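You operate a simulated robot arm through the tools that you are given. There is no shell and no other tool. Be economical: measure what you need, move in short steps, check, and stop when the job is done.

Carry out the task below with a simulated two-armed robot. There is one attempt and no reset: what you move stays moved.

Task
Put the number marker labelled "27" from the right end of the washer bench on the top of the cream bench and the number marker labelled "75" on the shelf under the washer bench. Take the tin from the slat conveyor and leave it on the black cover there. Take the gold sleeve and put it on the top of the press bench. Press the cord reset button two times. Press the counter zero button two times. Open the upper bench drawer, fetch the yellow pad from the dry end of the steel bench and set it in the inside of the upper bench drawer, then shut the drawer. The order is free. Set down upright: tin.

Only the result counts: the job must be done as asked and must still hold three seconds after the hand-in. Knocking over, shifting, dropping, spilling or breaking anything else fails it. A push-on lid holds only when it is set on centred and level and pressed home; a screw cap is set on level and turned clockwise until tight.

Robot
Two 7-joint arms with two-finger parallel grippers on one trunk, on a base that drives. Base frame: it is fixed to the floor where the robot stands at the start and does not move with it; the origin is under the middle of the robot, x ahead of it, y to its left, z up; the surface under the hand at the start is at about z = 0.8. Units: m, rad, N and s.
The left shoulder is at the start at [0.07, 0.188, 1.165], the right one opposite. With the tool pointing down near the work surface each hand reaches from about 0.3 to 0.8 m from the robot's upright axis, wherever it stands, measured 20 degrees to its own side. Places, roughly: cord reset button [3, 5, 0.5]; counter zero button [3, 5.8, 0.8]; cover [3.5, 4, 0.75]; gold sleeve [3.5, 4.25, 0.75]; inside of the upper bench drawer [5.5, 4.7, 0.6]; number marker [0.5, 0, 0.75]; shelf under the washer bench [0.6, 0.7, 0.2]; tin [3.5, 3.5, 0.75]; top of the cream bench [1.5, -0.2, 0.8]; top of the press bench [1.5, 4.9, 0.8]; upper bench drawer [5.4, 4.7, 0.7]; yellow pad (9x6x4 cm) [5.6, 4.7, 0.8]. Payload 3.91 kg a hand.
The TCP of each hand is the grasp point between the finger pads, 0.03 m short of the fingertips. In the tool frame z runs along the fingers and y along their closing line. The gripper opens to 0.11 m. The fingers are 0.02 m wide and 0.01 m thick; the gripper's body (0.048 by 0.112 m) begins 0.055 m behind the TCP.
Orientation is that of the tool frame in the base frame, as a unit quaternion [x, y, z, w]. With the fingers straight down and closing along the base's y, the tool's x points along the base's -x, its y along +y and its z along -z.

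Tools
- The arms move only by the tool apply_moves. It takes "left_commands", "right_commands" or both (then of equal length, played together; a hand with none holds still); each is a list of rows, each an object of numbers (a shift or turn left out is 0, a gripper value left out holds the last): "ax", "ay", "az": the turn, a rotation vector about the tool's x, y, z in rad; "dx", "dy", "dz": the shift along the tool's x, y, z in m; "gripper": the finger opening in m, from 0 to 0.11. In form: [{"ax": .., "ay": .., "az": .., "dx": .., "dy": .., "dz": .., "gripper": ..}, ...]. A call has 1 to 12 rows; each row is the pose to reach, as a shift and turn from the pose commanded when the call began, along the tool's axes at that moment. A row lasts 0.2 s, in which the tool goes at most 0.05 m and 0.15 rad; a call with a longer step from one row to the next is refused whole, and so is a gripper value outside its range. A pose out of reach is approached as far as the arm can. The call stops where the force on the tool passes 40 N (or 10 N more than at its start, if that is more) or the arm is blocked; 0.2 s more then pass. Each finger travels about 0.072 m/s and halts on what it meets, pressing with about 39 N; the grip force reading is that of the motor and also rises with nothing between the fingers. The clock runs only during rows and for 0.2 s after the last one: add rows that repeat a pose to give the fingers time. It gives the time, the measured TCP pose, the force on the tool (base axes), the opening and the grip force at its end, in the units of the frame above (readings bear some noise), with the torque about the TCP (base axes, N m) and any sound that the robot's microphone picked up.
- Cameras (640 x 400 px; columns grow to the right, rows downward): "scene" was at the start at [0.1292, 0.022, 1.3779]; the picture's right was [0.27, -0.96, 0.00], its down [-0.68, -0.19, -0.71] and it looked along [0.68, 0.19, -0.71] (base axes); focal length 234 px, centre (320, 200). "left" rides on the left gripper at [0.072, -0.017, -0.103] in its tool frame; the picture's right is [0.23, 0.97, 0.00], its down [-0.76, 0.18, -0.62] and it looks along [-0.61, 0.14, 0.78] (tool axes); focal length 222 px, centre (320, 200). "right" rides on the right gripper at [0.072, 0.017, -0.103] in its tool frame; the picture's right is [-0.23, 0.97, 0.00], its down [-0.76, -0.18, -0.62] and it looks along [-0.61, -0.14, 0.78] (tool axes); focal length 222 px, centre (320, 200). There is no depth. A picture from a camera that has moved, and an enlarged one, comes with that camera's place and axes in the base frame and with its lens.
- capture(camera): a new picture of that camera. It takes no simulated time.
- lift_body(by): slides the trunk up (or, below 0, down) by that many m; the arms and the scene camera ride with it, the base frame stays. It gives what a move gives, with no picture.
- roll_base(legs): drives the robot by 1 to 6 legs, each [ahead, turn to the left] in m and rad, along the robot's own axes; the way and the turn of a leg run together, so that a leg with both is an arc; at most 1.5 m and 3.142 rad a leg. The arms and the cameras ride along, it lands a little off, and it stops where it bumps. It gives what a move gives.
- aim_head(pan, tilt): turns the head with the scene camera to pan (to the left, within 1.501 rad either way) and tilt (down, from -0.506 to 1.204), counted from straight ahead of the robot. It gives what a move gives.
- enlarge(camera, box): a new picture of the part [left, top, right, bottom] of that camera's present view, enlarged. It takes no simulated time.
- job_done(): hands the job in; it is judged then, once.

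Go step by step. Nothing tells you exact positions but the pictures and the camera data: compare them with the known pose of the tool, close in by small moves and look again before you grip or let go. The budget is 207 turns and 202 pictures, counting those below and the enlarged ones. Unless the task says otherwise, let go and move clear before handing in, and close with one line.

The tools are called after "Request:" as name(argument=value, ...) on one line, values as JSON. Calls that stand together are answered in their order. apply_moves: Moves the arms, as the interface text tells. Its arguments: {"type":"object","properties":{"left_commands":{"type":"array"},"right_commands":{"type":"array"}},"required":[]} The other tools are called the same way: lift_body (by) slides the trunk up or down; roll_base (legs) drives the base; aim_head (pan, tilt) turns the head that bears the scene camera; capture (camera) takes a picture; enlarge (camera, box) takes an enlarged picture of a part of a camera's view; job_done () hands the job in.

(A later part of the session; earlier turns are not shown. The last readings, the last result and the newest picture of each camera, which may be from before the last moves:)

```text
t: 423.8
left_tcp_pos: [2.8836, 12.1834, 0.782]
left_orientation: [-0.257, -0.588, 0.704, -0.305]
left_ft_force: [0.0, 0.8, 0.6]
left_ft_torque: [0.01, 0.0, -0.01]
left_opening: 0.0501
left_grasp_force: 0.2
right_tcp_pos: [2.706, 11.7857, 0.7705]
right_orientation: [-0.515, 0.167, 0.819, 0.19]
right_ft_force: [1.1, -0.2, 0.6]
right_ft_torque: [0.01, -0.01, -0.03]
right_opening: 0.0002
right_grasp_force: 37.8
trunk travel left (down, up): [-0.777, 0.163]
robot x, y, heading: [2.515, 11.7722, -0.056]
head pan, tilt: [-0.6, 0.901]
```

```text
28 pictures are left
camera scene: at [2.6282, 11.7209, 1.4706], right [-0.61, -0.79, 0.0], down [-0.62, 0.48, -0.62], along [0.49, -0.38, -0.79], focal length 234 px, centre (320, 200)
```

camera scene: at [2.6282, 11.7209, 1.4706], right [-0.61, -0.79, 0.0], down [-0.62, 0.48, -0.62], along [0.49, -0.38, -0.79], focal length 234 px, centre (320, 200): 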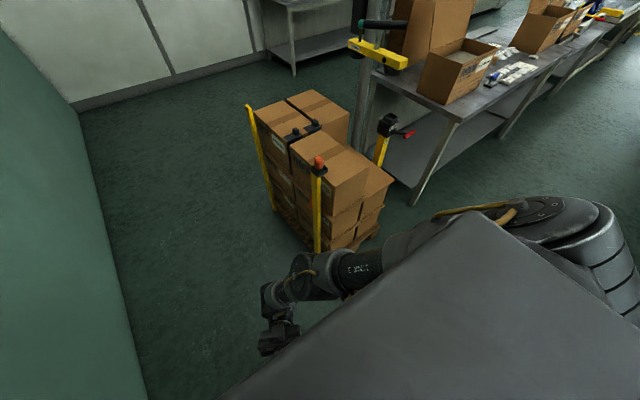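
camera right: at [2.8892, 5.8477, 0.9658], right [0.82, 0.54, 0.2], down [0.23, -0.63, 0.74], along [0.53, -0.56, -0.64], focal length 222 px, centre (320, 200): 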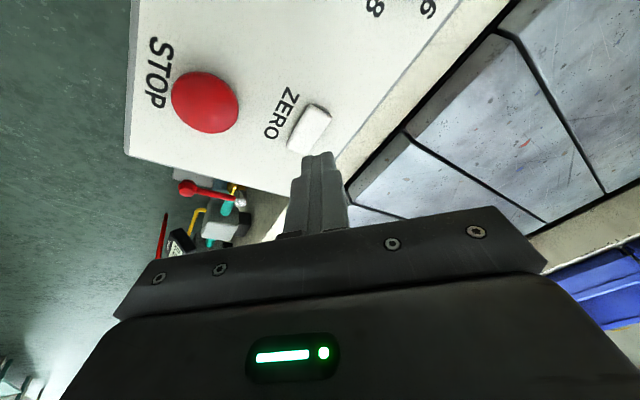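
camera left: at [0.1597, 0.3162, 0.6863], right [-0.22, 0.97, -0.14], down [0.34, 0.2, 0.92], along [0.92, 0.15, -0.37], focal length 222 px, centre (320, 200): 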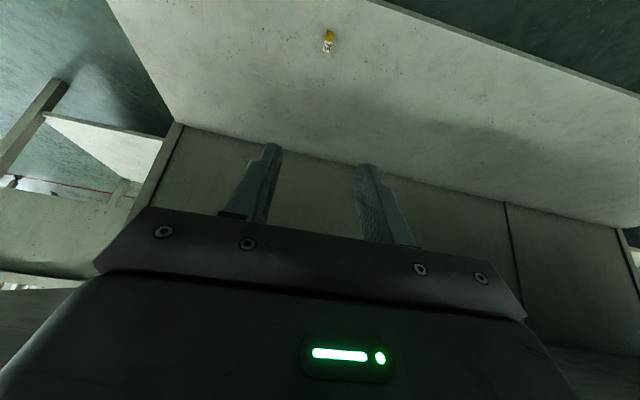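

Reversing works, the boxes are intact and the robot is upright. I try turning right now.

Request:
roll_base(legs=[[0.0, -0.4]])

Request:
aim_head(pan=1.3, tilt=0.8)

Request:
capture(camera="scene")

```text
t: 425.4
left_tcp_pos: [3.014, 12.0141, 0.7807]
left_orientation: [-0.366, -0.527, 0.75, -0.162]
left_ft_force: [1.1, -0.4, 0.1]
left_ft_torque: [0.01, -0.02, 0.01]
left_opening: 0.0501
left_grasp_force: 0.0
right_tcp_pos: [2.6954, 11.7144, 0.7707]
right_orientation: [-0.472, 0.265, 0.766, 0.346]
right_ft_force: [-0.2, -0.3, -0.8]
right_ft_torque: [-0.02, -0.02, 0.03]
right_opening: 0.0
right_grasp_force: 37.0
trunk travel left (down, up): [-0.777, 0.163]
robot x, y, heading: [2.5139, 11.7746, -0.456]
head pan, tilt: [-0.6, 0.901]
```

```text
t: 427.3
left_tcp_pos: [3.0119, 12.0152, 0.7827]
left_orientation: [-0.367, -0.526, 0.75, -0.16]
left_ft_force: [0.1, -0.7, 0.4]
left_ft_torque: [0.04, 0.02, 0.01]
left_opening: 0.0502
left_grasp_force: 0.0
right_tcp_pos: [2.6956, 11.714, 0.7709]
right_orientation: [-0.474, 0.265, 0.765, 0.346]
right_ft_force: [-0.4, -0.4, 1.0]
right_ft_torque: [0.01, -0.01, 0.0]
right_opening: 0.0
right_grasp_force: 38.0
trunk travel left (down, up): [-0.777, 0.163]
robot x, y, heading: [2.5131, 11.7802, -0.455]
head pan, tilt: [1.3, 0.799]
```

```text
27 pictures are left
camera scene: at [2.615, 11.8126, 1.4788], right [0.75, -0.66, 0.0], down [-0.48, -0.54, -0.7], along [0.46, 0.52, -0.72], focal length 234 px, centre (320, 200)
```

scene: 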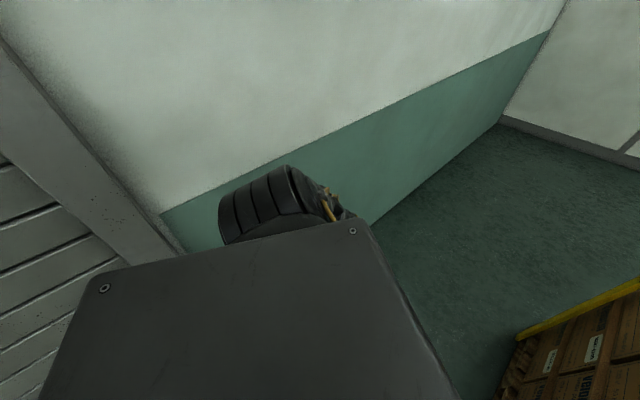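

The robot is free again. I look ahead to see the state of the right arm.

Request:
aim_head(pan=-0.4, tilt=0.9)

Request:
capture(camera="scene")

```text
t: 429.0
left_tcp_pos: [3.0121, 12.0155, 0.7812]
left_orientation: [-0.366, -0.526, 0.75, -0.161]
left_ft_force: [-0.3, 0.7, 1.2]
left_ft_torque: [0.0, -0.01, -0.01]
left_opening: 0.05
left_grasp_force: 0.0
right_tcp_pos: [2.6942, 11.7137, 0.7707]
right_orientation: [-0.474, 0.266, 0.765, 0.346]
right_ft_force: [0.3, 0.3, 0.1]
right_ft_torque: [0.01, -0.03, 0.0]
right_opening: 0.0
right_grasp_force: 37.2
trunk travel left (down, up): [-0.777, 0.163]
robot x, y, heading: [2.5113, 11.7764, -0.46]
head pan, tilt: [-0.4, 0.901]
```

```text
26 pictures are left
camera scene: at [2.611, 11.6953, 1.4709], right [-0.75, -0.66, 0.0], down [-0.51, 0.59, -0.62], along [0.41, -0.47, -0.78], focal length 234 px, centre (320, 200)
```

scene: 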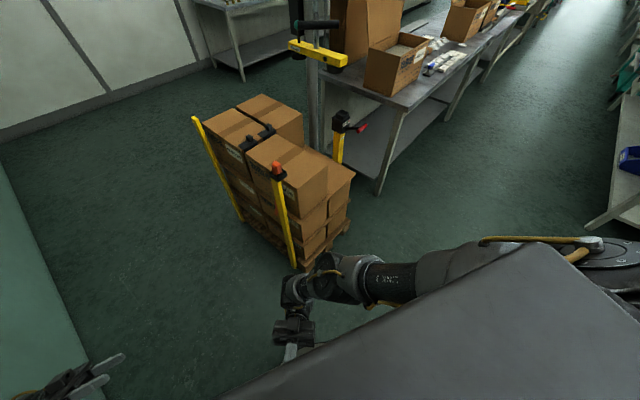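

The pallet's side lies along y≈11.35 and the right arm is folded in front, so a pass at y≈11.71 should fit. I align first.

Request:
roll_base(legs=[[0.14, 0.0], [0.0, 0.45]])

```text
t: 431.6
left_tcp_pos: [2.9852, 12.1455, 0.7817]
left_orientation: [-0.24, -0.595, 0.696, -0.324]
left_ft_force: [0.5, -0.5, 0.3]
left_ft_torque: [0.01, 0.01, -0.01]
left_opening: 0.05
left_grasp_force: 0.0
right_tcp_pos: [2.8303, 11.7354, 0.7714]
right_orientation: [-0.52, 0.154, 0.823, 0.167]
right_ft_force: [-0.7, 0.2, -0.4]
right_ft_torque: [0.01, -0.05, 0.0]
right_opening: 0.0001
right_grasp_force: 38.2
trunk travel left (down, up): [-0.777, 0.163]
robot x, y, heading: [2.6403, 11.7131, -0.008]
head pan, tilt: [-0.4, 0.901]
```

Aligned at y≈11.713, heading ≈0. I drive ahead in moderate legs.

Request:
roll_base(legs=[[0.4, 0.008]])

Request:
capture(camera="scene")

```text
t: 434.1
left_tcp_pos: [3.3843, 12.1411, 0.7817]
left_orientation: [-0.241, -0.594, 0.696, -0.323]
left_ft_force: [-0.1, -0.3, 0.4]
left_ft_torque: [0.0, -0.03, -0.01]
left_opening: 0.0499
left_grasp_force: 0.0
right_tcp_pos: [3.2275, 11.7308, 0.77]
right_orientation: [-0.521, 0.154, 0.823, 0.168]
right_ft_force: [-0.6, -0.8, -1.0]
right_ft_torque: [-0.01, -0.01, 0.02]
right_opening: 0.0
right_grasp_force: 37.4
trunk travel left (down, up): [-0.777, 0.163]
robot x, y, heading: [3.041, 11.7089, -0.007]
head pan, tilt: [-0.4, 0.901]
```

```text
25 pictures are left
camera scene: at [3.1595, 11.6783, 1.4709], right [-0.4, -0.92, 0.0], down [-0.72, 0.31, -0.62], along [0.57, -0.25, -0.78], focal length 234 px, centre (320, 200)
```

scene: 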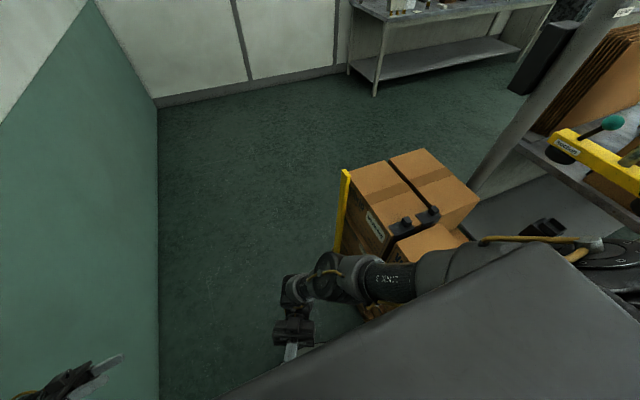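

The right elbow passes near the box tops; I raise the trunk for clearance and go on.

Request:
lift_body(by=0.15)

Request:
roll_base(legs=[[0.5, 0.015]])

```text
t: 435.9
left_tcp_pos: [3.3839, 12.1414, 0.9317]
left_orientation: [-0.242, -0.594, 0.697, -0.322]
left_ft_force: [0.7, 0.2, -0.8]
left_ft_torque: [0.02, -0.02, 0.01]
left_opening: 0.0501
left_grasp_force: 0.1
right_tcp_pos: [3.2277, 11.7314, 0.9206]
right_orientation: [-0.521, 0.154, 0.823, 0.167]
right_ft_force: [-0.4, -1.2, 1.2]
right_ft_torque: [0.01, 0.0, 0.0]
right_opening: 0.0001
right_grasp_force: 37.9
trunk travel left (down, up): [-0.927, 0.013]
robot x, y, heading: [3.0407, 11.7094, -0.012]
head pan, tilt: [-0.4, 0.901]
```

```text
t: 438.8
left_tcp_pos: [3.8681, 12.1417, 0.9321]
left_orientation: [-0.238, -0.596, 0.694, -0.327]
left_ft_force: [-0.1, 0.2, -0.3]
left_ft_torque: [0.0, 0.01, -0.01]
left_opening: 0.0502
left_grasp_force: 0.2
right_tcp_pos: [3.7157, 11.7313, 0.923]
right_orientation: [-0.521, 0.152, 0.824, 0.164]
right_ft_force: [0.6, 0.6, -0.5]
right_ft_torque: [0.02, -0.02, -0.03]
right_opening: 0.0002
right_grasp_force: 37.9
trunk travel left (down, up): [-0.927, 0.013]
robot x, y, heading: [3.5265, 11.7066, 0.003]
head pan, tilt: [-0.4, 0.901]
```

Past the pallet's middle without contact. I go on 0.95 m and look to the right, down the next aisle.

Request:
roll_base(legs=[[0.95, 0.0]])

Request:
aim_head(pan=-1.3, tilt=0.35)

Request:
capture(camera="scene")

```text
t: 443.8
left_tcp_pos: [4.8279, 12.1402, 0.9326]
left_orientation: [-0.239, -0.595, 0.695, -0.325]
left_ft_force: [-0.6, 0.2, 0.7]
left_ft_torque: [0.02, 0.0, 0.01]
left_opening: 0.0502
left_grasp_force: 0.2
right_tcp_pos: [4.6749, 11.7306, 0.9212]
right_orientation: [-0.521, 0.153, 0.823, 0.165]
right_ft_force: [0.4, -0.1, 0.0]
right_ft_torque: [-0.01, -0.01, -0.02]
right_opening: 0.0
right_grasp_force: 37.7
trunk travel left (down, up): [-0.927, 0.013]
robot x, y, heading: [4.4874, 11.7095, -0.001]
head pan, tilt: [-0.4, 0.901]
```

```text
t: 445.0
left_tcp_pos: [4.8287, 12.1412, 0.9318]
left_orientation: [-0.239, -0.595, 0.695, -0.326]
left_ft_force: [0.5, 0.7, 0.1]
left_ft_torque: [-0.02, 0.0, 0.05]
left_opening: 0.0502
left_grasp_force: 0.0
right_tcp_pos: [4.6744, 11.73, 0.9216]
right_orientation: [-0.521, 0.152, 0.823, 0.165]
right_ft_force: [-0.1, 0.3, 0.1]
right_ft_torque: [-0.01, 0.03, 0.01]
right_opening: 0.0
right_grasp_force: 37.3
trunk travel left (down, up): [-0.927, 0.013]
robot x, y, heading: [4.4861, 11.7087, 0.001]
head pan, tilt: [-1.3, 0.351]
```

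```text
24 pictures are left
camera scene: at [4.5619, 11.6169, 1.6684], right [-0.96, -0.27, 0.0], down [-0.09, 0.33, -0.94], along [0.25, -0.91, -0.34], focal length 234 px, centre (320, 200)
```

scene: 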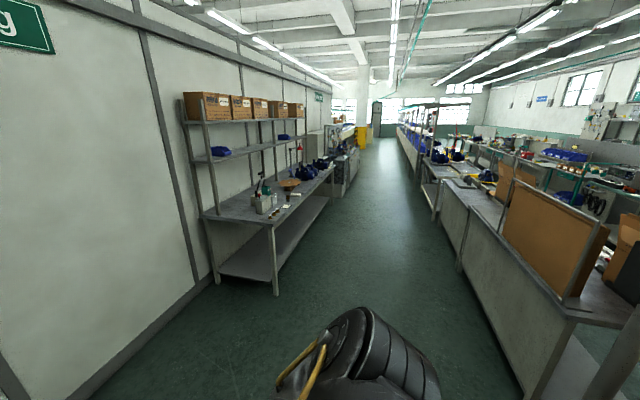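

The aisle beyond is clear down to the steel bench. I turn right and drive down it.

Request:
roll_base(legs=[[0.15, 0.0], [0.0, -1.57], [1.5, 0.0], [1.4, 0.0]])

```text
t: 463.8
left_tcp_pos: [5.0369, 8.4724, 0.9316]
left_orientation: [-0.587, -0.258, 0.724, 0.254]
left_ft_force: [-0.6, -0.1, 0.4]
left_ft_torque: [0.01, 0.04, -0.01]
left_opening: 0.0502
left_grasp_force: 0.0
right_tcp_pos: [4.6231, 8.6158, 0.9212]
right_orientation: [-0.265, 0.473, 0.473, 0.695]
right_ft_force: [-0.2, -0.9, 0.7]
right_ft_torque: [-0.01, 0.01, 0.01]
right_opening: 0.0
right_grasp_force: 37.6
trunk travel left (down, up): [-0.927, 0.013]
robot x, y, heading: [4.5937, 8.8031, -1.544]
head pan, tilt: [-1.3, 0.351]
```

Request:
roll_base(legs=[[1.5, -0.03], [1.5, 0.0], [0.5, 0.0]])

Request:
aim_head(pan=1.0, tilt=0.6)

Request:
capture(camera="scene")

```text
t: 480.7
left_tcp_pos: [5.1034, 5.003, 0.9307]
left_orientation: [-0.587, -0.259, 0.725, 0.253]
left_ft_force: [-0.5, 0.2, -0.8]
left_ft_torque: [0.0, -0.01, 0.02]
left_opening: 0.0499
left_grasp_force: 0.0
right_tcp_pos: [4.6891, 5.1467, 0.9209]
right_orientation: [-0.265, 0.473, 0.473, 0.694]
right_ft_force: [-0.4, -0.1, -0.5]
right_ft_torque: [0.01, 0.04, 0.0]
right_opening: 0.0
right_grasp_force: 37.4
trunk travel left (down, up): [-0.927, 0.013]
robot x, y, heading: [4.6606, 5.3362, -1.547]
head pan, tilt: [-1.3, 0.351]
```

```text
t: 482.8
left_tcp_pos: [5.1041, 5.0037, 0.9311]
left_orientation: [-0.587, -0.259, 0.725, 0.252]
left_ft_force: [0.2, 0.3, -0.2]
left_ft_torque: [-0.02, -0.01, 0.0]
left_opening: 0.0498
left_grasp_force: 0.1
right_tcp_pos: [4.69, 5.1477, 0.9218]
right_orientation: [-0.266, 0.473, 0.474, 0.694]
right_ft_force: [0.1, 0.1, 0.3]
right_ft_torque: [-0.01, 0.04, 0.0]
right_opening: 0.0003
right_grasp_force: 37.7
trunk travel left (down, up): [-0.927, 0.013]
robot x, y, heading: [4.6636, 5.3336, -1.547]
head pan, tilt: [1.0, 0.6]
```

```text
23 pictures are left
camera scene: at [4.7382, 5.2384, 1.6457], right [-0.52, -0.85, 0.0], down [-0.48, 0.29, -0.82], along [0.7, -0.43, -0.57], focal length 234 px, centre (320, 200)
```

scene: 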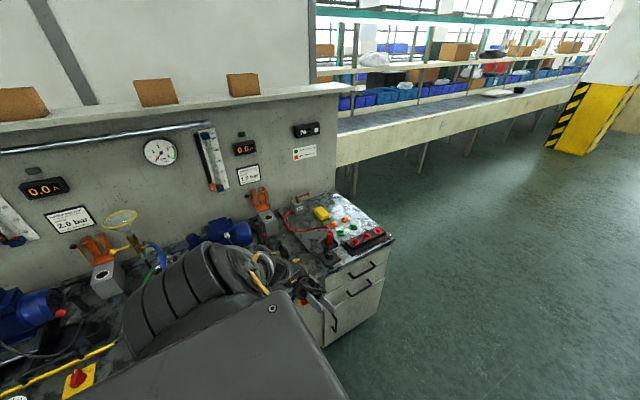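

The steel bench with two drawers and the yellow pad is in view. I zoom in.

Request:
enlarge(camera="scene", box=[240, 180, 420, 350])

```text
2.35 times, centred on (330, 265) of scene
camera zoom: at [4.7382, 5.2384, 1.6457], right [-0.52, -0.85, 0.0], down [-0.48, 0.29, -0.82], along [0.7, -0.43, -0.57], focal length 550 px, centre (296, 47)
```

zoom: 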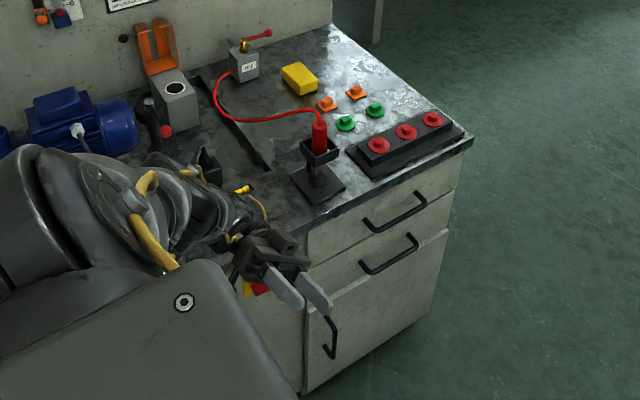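

I need the right hand back in a working posture. First I move it forward, up and outward from the body.

Request:
apply_moves(right_commands=[{"dx": -0.029, "dy": 0.002, "dz": -0.033}, {"dx": -0.057, "dy": 0.003, "dz": -0.066}, {"dx": -0.086, "dy": 0.005, "dz": -0.1}, {"dx": -0.115, "dy": 0.007, "dz": -0.133}, {"dx": -0.143, "dy": 0.009, "dz": -0.166}, {"dx": -0.172, "dy": 0.01, "dz": -0.199}, {"dx": -0.2, "dy": 0.012, "dz": -0.232}, {"dx": -0.229, "dy": 0.0137, "dz": -0.265}])

Request:
aim_head(pan=-0.4, tilt=0.7)

Request:
capture(camera="scene")

```text
t: 484.6
left_tcp_pos: [5.1045, 5.005, 0.9312]
left_orientation: [-0.587, -0.259, 0.724, 0.253]
left_ft_force: [0.0, -0.3, -1.2]
left_ft_torque: [-0.01, -0.01, -0.02]
left_opening: 0.0503
left_grasp_force: 0.0
right_tcp_pos: [4.5632, 4.9059, 1.1342]
right_orientation: [-0.263, 0.472, 0.478, 0.693]
right_ft_force: [0.1, 1.4, -3.0]
right_ft_torque: [0.34, -0.12, -0.08]
right_opening: 0.0
right_grasp_force: 38.0
right hand out of reach, approached as far as the arm can: row 4, 5, 6, 7, 8
trunk travel left (down, up): [-0.927, 0.013]
robot x, y, heading: [4.6616, 5.3318, -1.546]
head pan, tilt: [1.0, 0.6]
```

```text
t: 486.2
left_tcp_pos: [5.1033, 5.0057, 0.9323]
left_orientation: [-0.587, -0.259, 0.725, 0.252]
left_ft_force: [-0.3, 0.2, 0.4]
left_ft_torque: [0.02, -0.01, -0.02]
left_opening: 0.0499
left_grasp_force: 0.0
right_tcp_pos: [4.5631, 4.9069, 1.1338]
right_orientation: [-0.266, 0.473, 0.474, 0.693]
right_ft_force: [0.1, -0.5, 0.2]
right_ft_torque: [0.02, 0.0, 0.02]
right_opening: 0.0
right_grasp_force: 37.8
trunk travel left (down, up): [-0.927, 0.013]
robot x, y, heading: [4.6575, 5.3358, -1.55]
head pan, tilt: [-0.4, 0.7]
```

```text
21 pictures are left
camera scene: at [4.6311, 5.2055, 1.6371], right [-0.93, 0.37, 0.0], down [0.24, 0.6, -0.76], along [-0.28, -0.71, -0.64], focal length 234 px, centre (320, 200)
```

scene: 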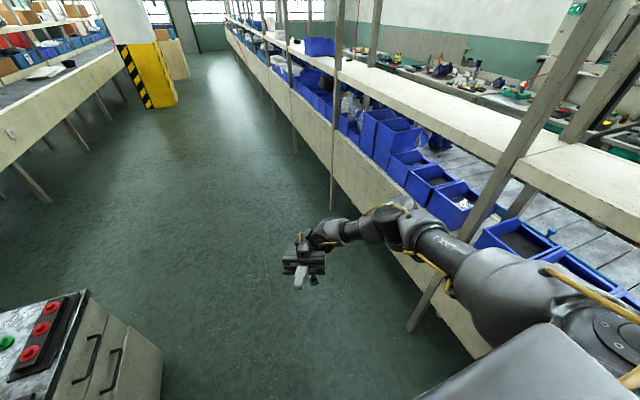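

The arm is extended with the fingers pointing back at me. I rotate the hand around toward pointing down, first half.

Request:
apply_moves(right_commands=[{"ax": 0.123, "ay": -0.031, "az": 0.06}, {"ax": 0.246, "ay": -0.062, "az": 0.12}, {"ax": 0.368, "ay": -0.093, "az": 0.179}, {"ax": 0.491, "ay": -0.124, "az": 0.239}, {"ax": 0.614, "ay": -0.155, "az": 0.299}, {"ax": 0.737, "ay": -0.186, "az": 0.359}, {"ax": 0.86, "ay": -0.217, "az": 0.418}, {"ax": 0.982, "ay": -0.248, "az": 0.478}, {"ax": 1.105, "ay": -0.278, "az": 0.538}, {"ax": 1.228, "ay": -0.309, "az": 0.598}, {"ax": 1.35, "ay": -0.34, "az": 0.658}, {"ax": 1.45, "ay": -0.365, "az": 0.706}])

Request:
capture(camera="scene")

```text
t: 488.8
left_tcp_pos: [5.1045, 5.0037, 0.9312]
left_orientation: [-0.586, -0.259, 0.725, 0.253]
left_ft_force: [0.9, -0.3, 0.3]
left_ft_torque: [0.01, 0.01, -0.01]
left_opening: 0.05
left_grasp_force: 0.0
right_tcp_pos: [4.568, 4.9052, 1.1387]
right_orientation: [0.494, 0.597, 0.276, 0.569]
right_ft_force: [-0.2, -0.2, -0.3]
right_ft_torque: [-0.02, 0.02, -0.03]
right_opening: 0.0001
right_grasp_force: 37.8
trunk travel left (down, up): [-0.927, 0.013]
robot x, y, heading: [4.6626, 5.3339, -1.551]
head pan, tilt: [-0.4, 0.7]
```

```text
20 pictures are left
camera scene: at [4.6315, 5.2058, 1.6371], right [-0.93, 0.37, 0.0], down [0.24, 0.6, -0.77], along [-0.28, -0.71, -0.64], focal length 234 px, centre (320, 200)
```

scene: 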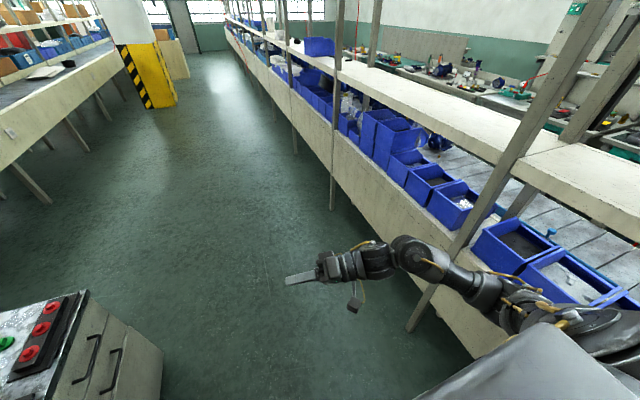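

It follows well; the fingers now point left with a vertical closing line. I rotate further about the vertical so they point forward.

Request:
apply_moves(right_commands=[{"ax": 0.053, "ay": -0.117, "az": 0.026}, {"ax": 0.107, "ay": -0.234, "az": 0.052}, {"ax": 0.16, "ay": -0.351, "az": 0.079}, {"ax": 0.213, "ay": -0.468, "az": 0.105}, {"ax": 0.267, "ay": -0.585, "az": 0.131}, {"ax": 0.32, "ay": -0.701, "az": 0.157}, {"ax": 0.373, "ay": -0.818, "az": 0.183}, {"ax": 0.426, "ay": -0.935, "az": 0.21}, {"ax": 0.48, "ay": -1.052, "az": 0.236}, {"ax": 0.533, "ay": -1.169, "az": 0.262}])

Request:
capture(camera="scene")

```text
t: 490.9
left_tcp_pos: [5.103, 5.0062, 0.9322]
left_orientation: [-0.587, -0.258, 0.724, 0.253]
left_ft_force: [-1.2, 1.2, -0.3]
left_ft_torque: [0.02, 0.02, -0.01]
left_opening: 0.05
left_grasp_force: 0.1
right_tcp_pos: [4.5384, 4.9117, 1.117]
right_orientation: [0.719, 0.278, -0.164, 0.615]
right_ft_force: [-1.0, 0.5, 0.4]
right_ft_torque: [-0.05, -0.02, 0.02]
right_opening: 0.0002
right_grasp_force: 37.8
trunk travel left (down, up): [-0.927, 0.013]
robot x, y, heading: [4.6603, 5.3373, -1.549]
head pan, tilt: [-0.4, 0.7]
stopped in row 10 (right hand): the arm was blocked; the commanded pose is now the measured one
```

```text
19 pictures are left
camera scene: at [4.6295, 5.2065, 1.6371], right [-0.93, 0.37, 0.0], down [0.24, 0.6, -0.77], along [-0.28, -0.71, -0.64], focal length 234 px, centre (320, 200)
```

scene: 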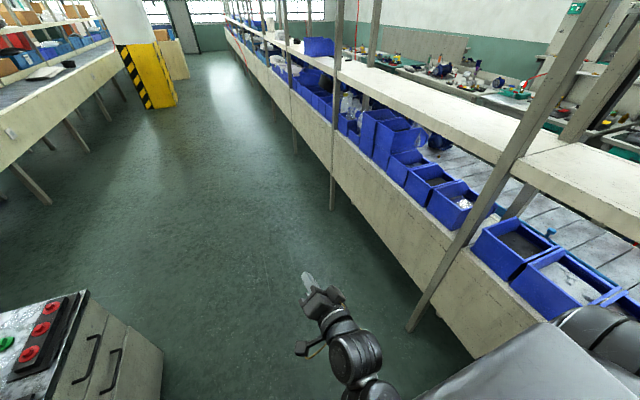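

The fingers point forward now. I drive to y≈4.8, turn to face the drawers, and look.

Request:
roll_base(legs=[[0.53, 0.0], [0.0, 1.55]])

Request:
aim_head(pan=-0.15, tilt=0.8)

Request:
capture(camera="scene")

```text
t: 495.7
left_tcp_pos: [5.1947, 4.6604, 0.9544]
left_orientation: [-0.527, -0.32, 0.786, 0.047]
left_ft_force: [-0.2, 0.0, 0.9]
left_ft_torque: [0.02, -0.02, -0.02]
left_opening: 0.05
left_grasp_force: 0.1
right_tcp_pos: [4.7238, 4.3812, 1.1289]
right_orientation: [0.633, 0.425, -0.015, 0.647]
right_ft_force: [0.9, 1.0, -1.1]
right_ft_torque: [-0.06, -0.01, -0.06]
right_opening: 0.0
right_grasp_force: 38.2
trunk travel left (down, up): [-0.927, 0.013]
robot x, y, heading: [4.6728, 4.7883, -1.12]
head pan, tilt: [-0.4, 0.7]
stopped in leg 2: the robot was blocked; the commanded pose is now the measured one
```

```text
t: 496.5
left_tcp_pos: [5.1948, 4.6593, 0.9546]
left_orientation: [-0.522, -0.331, 0.785, 0.053]
left_ft_force: [0.4, 0.4, -0.2]
left_ft_torque: [0.0, -0.02, -0.02]
left_opening: 0.0501
left_grasp_force: 0.1
right_tcp_pos: [4.7297, 4.3683, 1.1314]
right_orientation: [0.635, 0.422, -0.015, 0.647]
right_ft_force: [0.1, 0.7, 0.5]
right_ft_torque: [0.06, 0.03, 0.02]
right_opening: 0.0
right_grasp_force: 37.8
trunk travel left (down, up): [-0.927, 0.013]
robot x, y, heading: [4.6736, 4.7936, -1.12]
head pan, tilt: [-0.15, 0.799]
```

```text
18 pictures are left
camera scene: at [4.7358, 4.5708, 1.6275], right [-0.96, -0.29, -0.01], down [-0.22, 0.73, -0.65], along [0.2, -0.62, -0.76], focal length 234 px, centre (320, 200)
```

scene: 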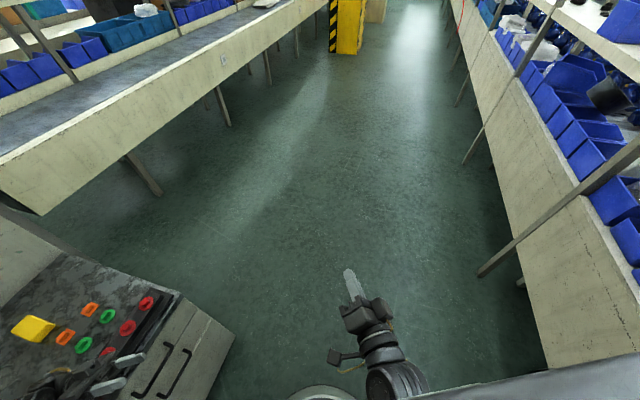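

The left arm meets the bench when turning here. I turn back at once.

Request:
roll_base(legs=[[0.0, -0.43]])

Request:
aim_head(pan=1.0, tilt=0.7)

Request:
capture(camera="scene")

```text
t: 497.2
left_tcp_pos: [5.1913, 4.6556, 0.9725]
left_orientation: [-0.542, -0.242, 0.804, 0.028]
left_ft_force: [4.8, -5.8, 0.1]
left_ft_torque: [-0.15, -0.13, -0.62]
left_opening: 0.05
left_grasp_force: 0.0
right_tcp_pos: [4.7371, 4.3929, 1.1578]
right_orientation: [0.599, 0.457, -0.007, 0.657]
right_ft_force: [-65.9, 19.6, -99.1]
right_ft_torque: [-9.78, -9.24, 4.74]
right_opening: 0.0
right_grasp_force: 37.5
trunk travel left (down, up): [-0.927, 0.013]
robot x, y, heading: [4.6804, 4.7658, -1.273]
head pan, tilt: [-0.15, 0.799]
stopped in leg 1: the robot was blocked; the commanded pose is now the measured one
```

```text
t: 498.6
left_tcp_pos: [5.1841, 4.6747, 0.982]
left_orientation: [-0.545, -0.245, 0.802, -0.005]
left_ft_force: [-0.9, 0.0, -0.3]
left_ft_torque: [-0.01, 0.02, -0.01]
left_opening: 0.0501
left_grasp_force: 0.1
right_tcp_pos: [4.7368, 4.3819, 1.1695]
right_orientation: [0.583, 0.465, 0.01, 0.666]
right_ft_force: [112.5, -199.8, -132.0]
right_ft_torque: [0.55, 1.5, -1.79]
right_opening: 0.0001
right_grasp_force: 37.5
trunk travel left (down, up): [-0.927, 0.013]
robot x, y, heading: [4.6876, 4.7595, -1.271]
head pan, tilt: [1.0, 0.7]
```

```text
17 pictures are left
camera scene: at [4.8275, 4.5006, 1.6356], right [-0.27, -0.96, -0.1], down [-0.64, 0.26, -0.72], along [0.72, -0.13, -0.68], focal length 234 px, centre (320, 200)
```

scene: 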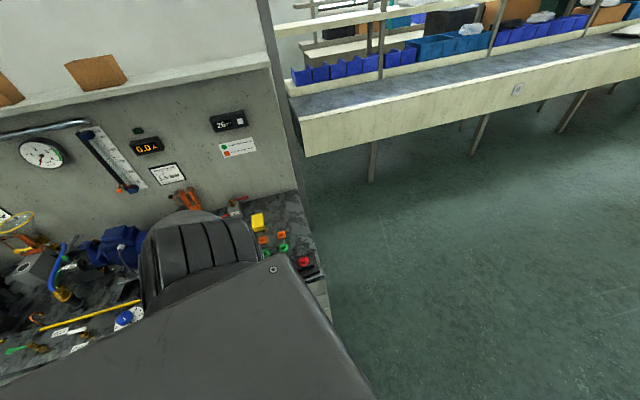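

The robot is leaning again with the left arm at the bench. I back straight off to stand clear.

Request:
roll_base(legs=[[-0.3, 0.0]])

Request:
capture(camera="scene")

```text
t: 499.2
left_tcp_pos: [5.1048, 4.7705, 1.004]
left_orientation: [-0.61, -0.183, 0.771, -0.016]
left_ft_force: [-12.2, 0.4, 4.9]
left_ft_torque: [0.1, -0.13, 0.14]
left_opening: 0.05
left_grasp_force: 0.0
right_tcp_pos: [4.7157, 4.4709, 1.1541]
right_orientation: [0.501, 0.564, 0.05, 0.654]
right_ft_force: [0.3, -7.0, 0.3]
right_ft_torque: [-0.03, -0.03, 0.38]
right_opening: 0.0004
right_grasp_force: 38.1
trunk travel left (down, up): [-0.927, 0.013]
robot x, y, heading: [4.6935, 4.6838, -1.49]
head pan, tilt: [1.0, 0.7]
stopped in leg 1: the robot was blocked; the commanded pose is now the measured one
```

```text
16 pictures are left
camera scene: at [4.7689, 4.4042, 1.6342], right [-0.47, -0.87, -0.11], down [-0.56, 0.39, -0.73], along [0.68, -0.29, -0.68], focal length 234 px, centre (320, 200)
```

scene: 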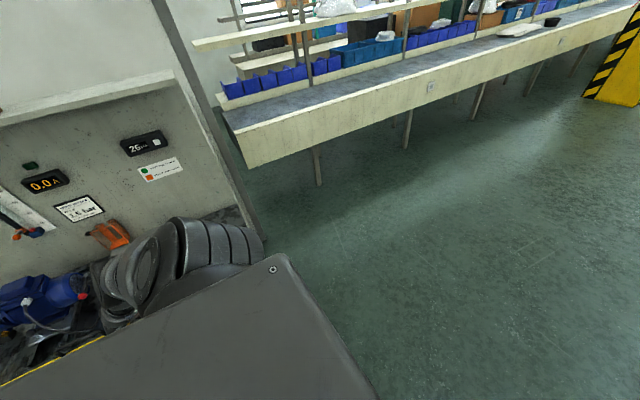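

The trunk is at its top, which makes the robot tip-prone. I lower it to steady the robot.

Request:
lift_body(by=-0.25)

Request:
capture(camera="scene")

```text
t: 499.5
left_tcp_pos: [5.0923, 4.8334, 0.9596]
left_orientation: [-0.625, -0.086, 0.757, -0.17]
left_ft_force: [3.1, -0.5, 2.5]
left_ft_torque: [0.05, -0.22, -0.15]
left_opening: 0.0501
left_grasp_force: 0.0
right_tcp_pos: [4.6963, 4.54, 1.1619]
right_orientation: [0.446, 0.585, -0.046, 0.676]
right_ft_force: [60.2, -258.9, -37.5]
right_ft_torque: [-16.34, -4.36, 3.78]
right_opening: 0.0
right_grasp_force: 38.2
trunk travel left (down, up): [-0.927, 0.013]
robot x, y, heading: [4.6957, 4.6891, -1.461]
head pan, tilt: [1.0, 0.7]
stopped: the force on the tool passed its limit at 133 N (the readings are from after the stop); the commanded pose is now the measured one
```

```text
15 pictures are left
camera scene: at [4.7872, 4.4927, 1.6367], right [-0.45, -0.89, -0.06], down [-0.58, 0.34, -0.74], along [0.68, -0.3, -0.67], focal length 234 px, centre (320, 200)
```

scene: 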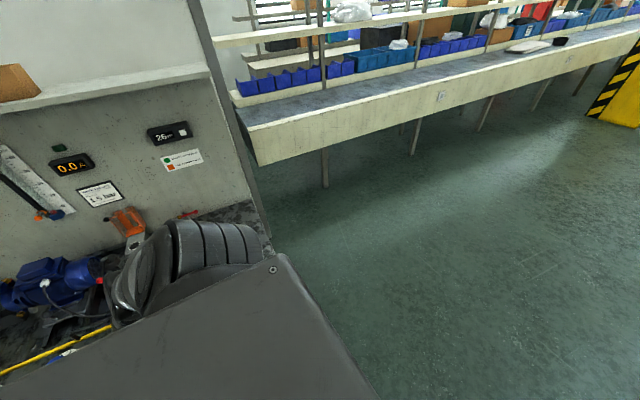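

The right hand is pressed against the robot's own body; I move it outward to relieve that.

Request:
apply_moves(right_commands=[{"dx": -0.017, "dy": -0.022, "dz": 0.025}, {"dx": -0.034, "dy": -0.045, "dz": 0.049}, {"dx": -0.052, "dy": -0.067, "dz": 0.074}, {"dx": -0.069, "dy": -0.09, "dz": 0.099}])

Request:
lift_body(by=-0.2)

```text
t: 499.9
left_tcp_pos: [5.0854, 4.9542, 0.933]
left_orientation: [-0.626, -0.044, 0.755, -0.189]
left_ft_force: [-7.5, -0.8, 0.0]
left_ft_torque: [-0.23, 0.07, 0.33]
left_opening: 0.0502
left_grasp_force: 0.0
right_tcp_pos: [4.672, 4.6895, 1.1566]
right_orientation: [0.421, 0.584, -0.083, 0.689]
right_ft_force: [-22.8, -57.8, -15.0]
right_ft_torque: [-5.04, 0.81, 5.43]
right_opening: 0.0001
right_grasp_force: 37.7
trunk travel left (down, up): [-0.927, 0.013]
robot x, y, heading: [4.6952, 4.6892, -1.464]
head pan, tilt: [1.0, 0.7]
stopped in row 1 (left hand): the arm was blocked; the commanded pose is now the measured one
```

```text
t: 500.3
left_tcp_pos: [5.1154, 4.8371, 0.9263]
left_orientation: [-0.631, -0.096, 0.757, -0.138]
left_ft_force: [-0.1, 0.3, -0.4]
left_ft_torque: [-0.01, -0.02, 0.05]
left_opening: 0.0502
left_grasp_force: 0.0
right_tcp_pos: [4.6722, 4.5629, 1.1803]
right_orientation: [0.468, 0.514, -0.099, 0.712]
right_ft_force: [0.5, 1.0, 1.4]
right_ft_torque: [0.06, 0.02, -0.01]
right_opening: 0.0001
right_grasp_force: 37.4
trunk travel left (down, up): [-0.92, 0.02]
robot x, y, heading: [4.6933, 4.689, -1.466]
head pan, tilt: [1.0, 0.7]
stopped: the arm was blocked; the commanded pose is now the measured one
```

Forces are near zero now. I lower the trunk again.

Request:
lift_body(by=-0.2)

Request:
roll_base(legs=[[-0.3, 0.0]])

Request:
capture(camera="scene")

```text
t: 500.6
left_tcp_pos: [5.1143, 4.7206, 0.9212]
left_orientation: [-0.63, -0.142, 0.756, -0.105]
left_ft_force: [-9.5, -0.3, 1.3]
left_ft_torque: [0.01, 0.12, 0.34]
left_opening: 0.0501
left_grasp_force: 0.1
right_tcp_pos: [4.6847, 4.4086, 1.1333]
right_orientation: [0.508, 0.526, -0.061, 0.68]
right_ft_force: [-0.5, -0.3, 2.1]
right_ft_torque: [0.05, 0.05, 0.07]
right_opening: 0.0
right_grasp_force: 37.7
trunk travel left (down, up): [-0.918, 0.022]
robot x, y, heading: [4.697, 4.6921, -1.46]
head pan, tilt: [1.0, 0.7]
stopped: the arm was blocked; the commanded pose is now the measured one
```

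```text
t: 501.3
left_tcp_pos: [5.1068, 4.8046, 0.9161]
left_orientation: [-0.626, -0.107, 0.76, -0.134]
left_ft_force: [0.1, 0.0, 0.2]
left_ft_torque: [0.05, -0.05, 0.02]
left_opening: 0.05
left_grasp_force: 0.0
right_tcp_pos: [4.6791, 4.5167, 1.1529]
right_orientation: [0.478, 0.523, -0.078, 0.701]
right_ft_force: [0.3, 0.0, -1.2]
right_ft_torque: [-0.03, -0.06, -0.01]
right_opening: 0.0
right_grasp_force: 37.7
trunk travel left (down, up): [-0.918, 0.022]
robot x, y, heading: [4.6958, 4.6915, -1.46]
head pan, tilt: [1.0, 0.7]
stopped in leg 1: the robot was blocked; the commanded pose is now the measured one
```

```text
14 pictures are left
camera scene: at [4.7706, 4.6594, 1.6355], right [-0.44, -0.9, 0.03], down [-0.57, 0.26, -0.78], along [0.69, -0.36, -0.63], focal length 234 px, centre (320, 200)
```

scene: 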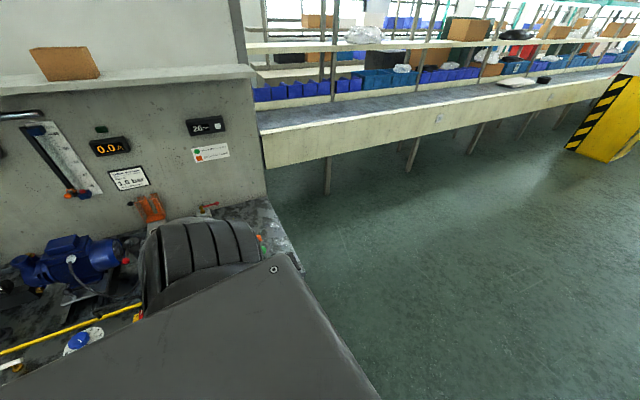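

The robot is rocking; I let it settle with a holding pause.

Request:
apply_moves(right_commands=[{"dz": 0}, {"dz": 0}, {"dz": 0}, {"dz": 0}, {"dz": 0}, {"dz": 0}, {"dz": 0}, {"dz": 0}, {"dz": 0}, {"dz": 0}, {"dz": 0}, {"dz": 0}])

Request:
aim_head(pan=1.2, tilt=0.9)

Request:
capture(camera="scene")

```text
t: 503.9
left_tcp_pos: [5.1116, 4.7799, 0.9154]
left_orientation: [-0.627, -0.116, 0.76, -0.126]
left_ft_force: [0.1, 0.1, -0.2]
left_ft_torque: [0.0, -0.01, -0.03]
left_opening: 0.0499
left_grasp_force: 0.1
right_tcp_pos: [4.6826, 4.4831, 1.1453]
right_orientation: [0.486, 0.524, -0.074, 0.695]
right_ft_force: [0.5, 0.1, 0.6]
right_ft_torque: [0.03, -0.01, 0.0]
right_opening: 0.0001
right_grasp_force: 37.1
trunk travel left (down, up): [-0.918, 0.022]
robot x, y, heading: [4.6929, 4.6917, -1.464]
head pan, tilt: [1.0, 0.7]
```

```text
t: 504.6
left_tcp_pos: [5.1104, 4.7793, 0.9143]
left_orientation: [-0.626, -0.116, 0.76, -0.126]
left_ft_force: [0.3, 0.3, 0.4]
left_ft_torque: [0.01, -0.02, -0.03]
left_opening: 0.0502
left_grasp_force: 0.0
right_tcp_pos: [4.6827, 4.485, 1.1454]
right_orientation: [0.486, 0.524, -0.074, 0.695]
right_ft_force: [-0.2, 0.7, -0.2]
right_ft_torque: [-0.01, 0.02, -0.01]
right_opening: 0.0
right_grasp_force: 38.0
trunk travel left (down, up): [-0.918, 0.022]
robot x, y, heading: [4.6953, 4.6885, -1.465]
head pan, tilt: [1.201, 0.901]
```

```text
13 pictures are left
camera scene: at [4.7744, 4.6227, 1.6121], right [-0.26, -0.97, 0.0], down [-0.76, 0.2, -0.62], along [0.6, -0.16, -0.78], focal length 234 px, centre (320, 200)
```

scene: 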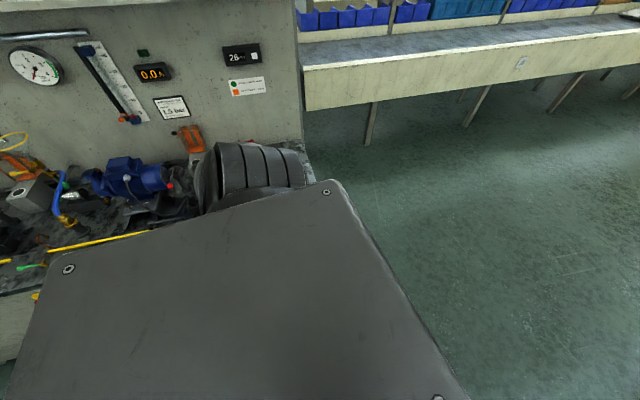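

It has settled upright. The left hand is now closer in, so I try turning to face the drawers.

Request:
roll_base(legs=[[0.0, 0.7]])

Request:
roll_base(legs=[[0.0, 0.76]])

Request:
aim_head(pan=0.0, tilt=0.8)

Request:
capture(camera="scene")

```text
t: 506.9
left_tcp_pos: [4.9579, 5.0254, 0.9152]
left_orientation: [-0.55, -0.322, 0.672, -0.377]
left_ft_force: [-0.8, 0.5, 0.9]
left_ft_torque: [0.0, 0.01, -0.04]
left_opening: 0.0499
left_grasp_force: 0.1
right_tcp_pos: [4.8193, 4.5245, 1.1455]
right_orientation: [0.279, 0.658, 0.167, 0.679]
right_ft_force: [-1.2, 0.0, -0.4]
right_ft_torque: [0.0, 0.0, -0.01]
right_opening: 0.0
right_grasp_force: 37.5
trunk travel left (down, up): [-0.918, 0.022]
robot x, y, heading: [4.6978, 4.6917, -0.767]
head pan, tilt: [1.201, 0.901]
```

```text
t: 509.3
left_tcp_pos: [4.6562, 5.1141, 0.9144]
left_orientation: [0.391, 0.502, -0.485, 0.6]
left_ft_force: [0.0, 0.1, -0.6]
left_ft_torque: [0.0, 0.0, 0.0]
left_opening: 0.0501
left_grasp_force: 0.2
right_tcp_pos: [4.9002, 4.6555, 1.1454]
right_orientation: [0.014, 0.715, 0.408, 0.568]
right_ft_force: [0.5, -0.6, 0.5]
right_ft_torque: [0.01, 0.0, -0.02]
right_opening: 0.0
right_grasp_force: 38.2
trunk travel left (down, up): [-0.918, 0.022]
robot x, y, heading: [4.6925, 4.6953, -0.003]
head pan, tilt: [1.201, 0.901]
```

```text
t: 510.7
left_tcp_pos: [4.6565, 5.1148, 0.9149]
left_orientation: [0.391, 0.503, -0.484, 0.6]
left_ft_force: [-0.4, -0.5, 0.2]
left_ft_torque: [0.02, -0.02, 0.03]
left_opening: 0.0501
left_grasp_force: 0.0
right_tcp_pos: [4.9012, 4.6563, 1.1464]
right_orientation: [0.014, 0.715, 0.408, 0.568]
right_ft_force: [-0.4, -0.1, 0.1]
right_ft_torque: [0.0, -0.03, -0.02]
right_opening: 0.0002
right_grasp_force: 37.9
trunk travel left (down, up): [-0.918, 0.022]
robot x, y, heading: [4.6965, 4.6956, -0.007]
head pan, tilt: [0.0, 0.799]
```

```text
12 pictures are left
camera scene: at [4.8263, 4.6915, 1.62], right [-0.01, -1.0, 0.0], down [-0.72, 0.0, -0.7], along [0.7, 0.0, -0.72], focal length 234 px, centre (320, 200)
```

scene: 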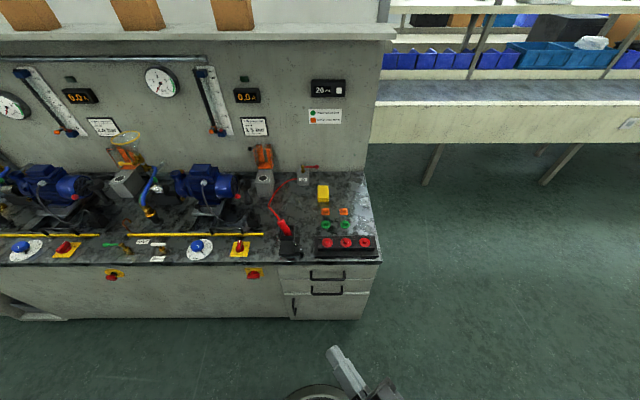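

I now face the bench; everything on it looks in order. The upper handle is near (5.27, 4.663, 0.72), the pad near (5.65, 4.677). I bring the right hand forward and turn it to point ahead.

Request:
apply_moves(right_commands=[{"dx": -0.02, "dy": -0.026, "dz": 0.021}, {"dx": -0.04, "dy": -0.051, "dz": 0.043, "ax": 0.06, "ay": -0.045, "az": 0.002}, {"dx": -0.06, "dy": -0.076, "dz": 0.064, "ax": 0.14, "ay": -0.105, "az": 0.004}, {"dx": -0.08, "dy": -0.101, "dz": 0.085, "ax": 0.22, "ay": -0.165, "az": 0.006}, {"dx": -0.1, "dy": -0.127, "dz": 0.106, "ax": 0.3, "ay": -0.225, "az": 0.008}, {"dx": -0.12, "dy": -0.152, "dz": 0.128, "ax": 0.38, "ay": -0.285, "az": 0.011}, {"dx": -0.137, "dy": -0.1775, "dz": 0.149, "ax": 0.48, "ay": -0.359, "az": 0.014}])

Request:
apply_moves(right_commands=[{"az": 0.13}, {"az": 0.26}, {"az": 0.39}, {"az": 0.52}, {"az": 0.65}, {"az": 0.78}, {"az": 0.9}])

Request:
capture(camera="scene")

```text
t: 512.3
left_tcp_pos: [4.6559, 5.1135, 0.9151]
left_orientation: [0.391, 0.503, -0.484, 0.599]
left_ft_force: [0.1, 0.4, 0.0]
left_ft_torque: [-0.01, 0.03, -0.03]
left_opening: 0.05
left_grasp_force: 0.0
right_tcp_pos: [5.1459, 4.5528, 1.1326]
right_orientation: [0.205, 0.69, 0.21, 0.661]
right_ft_force: [-0.3, 0.1, 0.2]
right_ft_torque: [0.0, -0.04, -0.01]
right_opening: 0.0
right_grasp_force: 37.2
trunk travel left (down, up): [-0.918, 0.022]
robot x, y, heading: [4.6959, 4.6907, -0.008]
head pan, tilt: [0.0, 0.799]
```

```text
t: 513.9
left_tcp_pos: [4.657, 5.1141, 0.9146]
left_orientation: [0.391, 0.503, -0.484, 0.6]
left_ft_force: [0.1, 0.3, 0.2]
left_ft_torque: [0.0, -0.04, -0.01]
left_opening: 0.0498
left_grasp_force: 0.1
right_tcp_pos: [5.1479, 4.5505, 1.1374]
right_orientation: [0.484, 0.53, 0.478, 0.506]
right_ft_force: [0.3, -0.5, 0.2]
right_ft_torque: [0.0, 0.02, -0.02]
right_opening: 0.0001
right_grasp_force: 37.5
trunk travel left (down, up): [-0.918, 0.022]
robot x, y, heading: [4.6964, 4.6899, -0.006]
head pan, tilt: [0.0, 0.799]
```

```text
11 pictures are left
camera scene: at [4.8265, 4.6916, 1.62], right [-0.01, -1.0, 0.0], down [-0.72, 0.0, -0.7], along [0.7, 0.0, -0.72], focal length 234 px, centre (320, 200)
```

scene: 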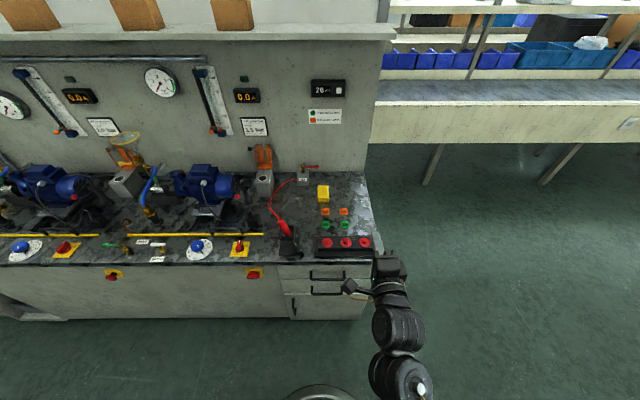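

The hand points straight at the bench with a vertical closing line. I lower the trunk to handle height and shift left 11 cm, opening the fingers.

Request:
lift_body(by=-0.4)

Request:
apply_moves(right_commands=[{"dx": 0.04, "gripper": 0.06}, {"dx": 0.08}, {"dx": 0.11, "dy": -0.015}, {"dx": 0.11, "dy": -0.015}])

Request:
capture(camera="right")

Request:
enlarge(camera="scene", box=[230, 60, 410, 200])

```text
t: 517.7
left_tcp_pos: [4.6568, 5.1131, 0.5149]
left_orientation: [0.391, 0.503, -0.484, 0.6]
left_ft_force: [-0.8, 0.4, 0.2]
left_ft_torque: [0.02, 0.02, 0.03]
left_opening: 0.0502
left_grasp_force: 0.0
right_tcp_pos: [5.15, 4.5502, 0.7405]
right_orientation: [0.481, 0.528, 0.481, 0.508]
right_ft_force: [-0.3, -0.4, -0.4]
right_ft_torque: [-0.02, 0.01, 0.04]
right_opening: 0.0001
right_grasp_force: 37.5
trunk travel left (down, up): [-0.518, 0.422]
robot x, y, heading: [4.6937, 4.6876, -0.004]
head pan, tilt: [0.0, 0.799]
```

```text
t: 518.3
left_tcp_pos: [4.6562, 5.1145, 0.5156]
left_orientation: [0.391, 0.503, -0.483, 0.6]
left_ft_force: [0.5, 0.3, 0.4]
left_ft_torque: [-0.01, 0.03, -0.01]
left_opening: 0.0502
left_grasp_force: 0.0
right_tcp_pos: [5.1463, 4.5866, 0.72]
right_orientation: [0.432, 0.564, 0.459, 0.533]
right_ft_force: [0.1, -0.2, -0.5]
right_ft_torque: [0.0, -0.01, -0.02]
right_opening: 0.0598
right_grasp_force: 0.2
trunk travel left (down, up): [-0.518, 0.422]
robot x, y, heading: [4.6957, 4.6969, -0.003]
head pan, tilt: [0.0, 0.799]
stopped in row 2 (right hand): the arm was blocked; the commanded pose is now the measured one
```

```text
10 pictures are left
camera right: at [5.0384, 4.6563, 0.7233], right [0.01, -0.02, 1.0], down [-0.58, -0.82, -0.01], along [0.82, -0.58, -0.02], focal length 222 px, centre (320, 200)
```

right: 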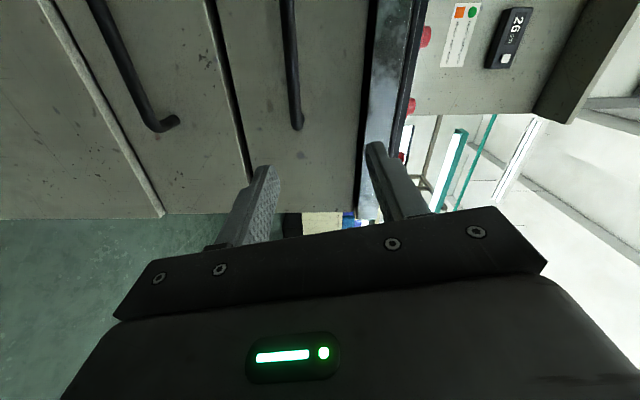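

```text
2.86 times, centred on (320, 130) of scene
camera zoom: at [4.8263, 4.6913, 1.22], right [-0.01, -1.0, 0.0], down [-0.72, 0.0, -0.7], along [0.7, 0.0, -0.72], focal length 668 px, centre (320, 400)
```

zoom: 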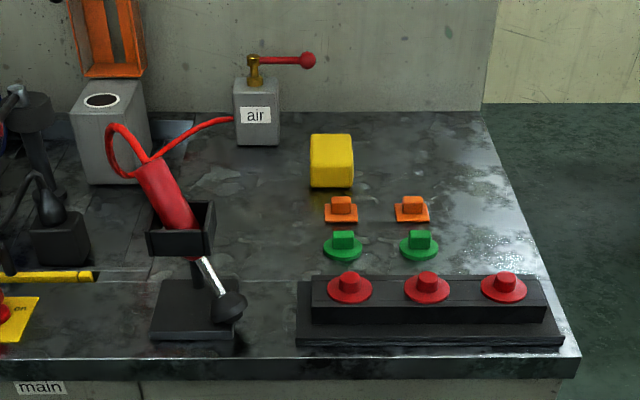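

The upper bar runs about y 4.59–4.72 at z≈0.696. I lower slightly, turn the base 0.1 left and advance so the fingers straddle it.

Request:
lift_body(by=-0.024)

Request:
roll_base(legs=[[0.0, 0.1], [0.06, 0.0]])

Request:
capture(camera="right")

```text
t: 519.0
left_tcp_pos: [4.6566, 5.1137, 0.4895]
left_orientation: [0.392, 0.502, -0.485, 0.6]
left_ft_force: [-0.2, 0.3, 0.5]
left_ft_torque: [0.03, 0.0, 0.01]
left_opening: 0.0498
left_grasp_force: 0.0
right_tcp_pos: [5.1465, 4.5876, 0.697]
right_orientation: [0.432, 0.564, 0.459, 0.534]
right_ft_force: [-0.5, -0.3, 0.4]
right_ft_torque: [0.0, -0.03, -0.01]
right_opening: 0.0599
right_grasp_force: 0.1
trunk travel left (down, up): [-0.494, 0.446]
robot x, y, heading: [4.6939, 4.6899, -0.007]
head pan, tilt: [0.0, 0.799]
```

```text
t: 520.4
left_tcp_pos: [4.673, 5.1133, 0.4913]
left_orientation: [0.365, 0.522, -0.454, 0.623]
left_ft_force: [0.2, -0.8, -0.4]
left_ft_torque: [0.0, 0.0, 0.02]
left_opening: 0.05
left_grasp_force: 0.1
right_tcp_pos: [5.2128, 4.638, 0.6969]
right_orientation: [0.404, 0.585, 0.484, 0.511]
right_ft_force: [0.4, 0.1, -0.2]
right_ft_torque: [0.03, -0.08, -0.01]
right_opening: 0.0598
right_grasp_force: 0.1
trunk travel left (down, up): [-0.494, 0.446]
robot x, y, heading: [4.7537, 4.6976, 0.089]
head pan, tilt: [0.0, 0.799]
```

```text
8 pictures are left
camera right: at [5.0993, 4.6957, 0.6992], right [0.01, -0.02, 1.0], down [-0.49, -0.87, -0.01], along [0.87, -0.49, -0.02], focal length 222 px, centre (320, 200)
```

right: 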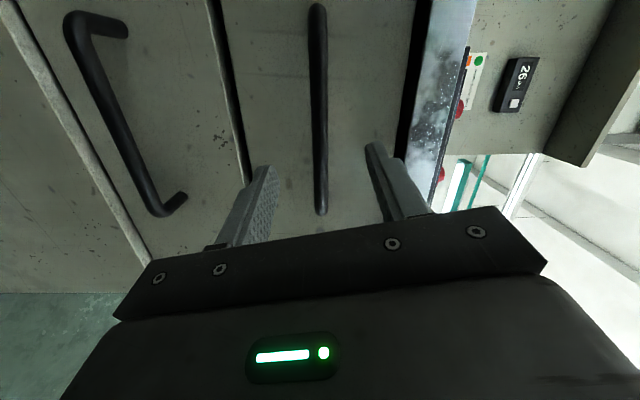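

The upper bar is centred between the fingers. I advance 3 cm and close.

Request:
roll_base(legs=[[0.03, 0.0]])

Request:
apply_moves(right_commands=[{"gripper": 0.0}, {"gripper": 0.0}, {"gripper": 0.0}, {"gripper": 0.0}])

```text
t: 521.3
left_tcp_pos: [4.7027, 5.1155, 0.4914]
left_orientation: [0.366, 0.522, -0.454, 0.622]
left_ft_force: [0.5, -1.3, 0.0]
left_ft_torque: [0.03, 0.06, 0.01]
left_opening: 0.0498
left_grasp_force: 0.0
right_tcp_pos: [5.2433, 4.6402, 0.6958]
right_orientation: [0.403, 0.585, 0.484, 0.51]
right_ft_force: [-0.6, -0.5, 0.7]
right_ft_torque: [-0.01, -0.03, 0.04]
right_opening: 0.0598
right_grasp_force: 0.0
trunk travel left (down, up): [-0.494, 0.446]
robot x, y, heading: [4.7827, 4.701, 0.093]
head pan, tilt: [0.0, 0.799]
```

```text
t: 522.3
left_tcp_pos: [4.7033, 5.116, 0.4913]
left_orientation: [0.365, 0.522, -0.454, 0.623]
left_ft_force: [-0.2, 0.2, -0.4]
left_ft_torque: [0.02, -0.02, 0.0]
left_opening: 0.05
left_grasp_force: 0.0
right_tcp_pos: [5.243, 4.6398, 0.6965]
right_orientation: [0.403, 0.585, 0.484, 0.51]
right_ft_force: [-1.7, 0.0, -6.1]
right_ft_torque: [1.06, 0.13, -0.03]
right_opening: 0.0159
right_grasp_force: 44.5
trunk travel left (down, up): [-0.494, 0.446]
robot x, y, heading: [4.7868, 4.7032, 0.097]
head pan, tilt: [0.0, 0.799]
```

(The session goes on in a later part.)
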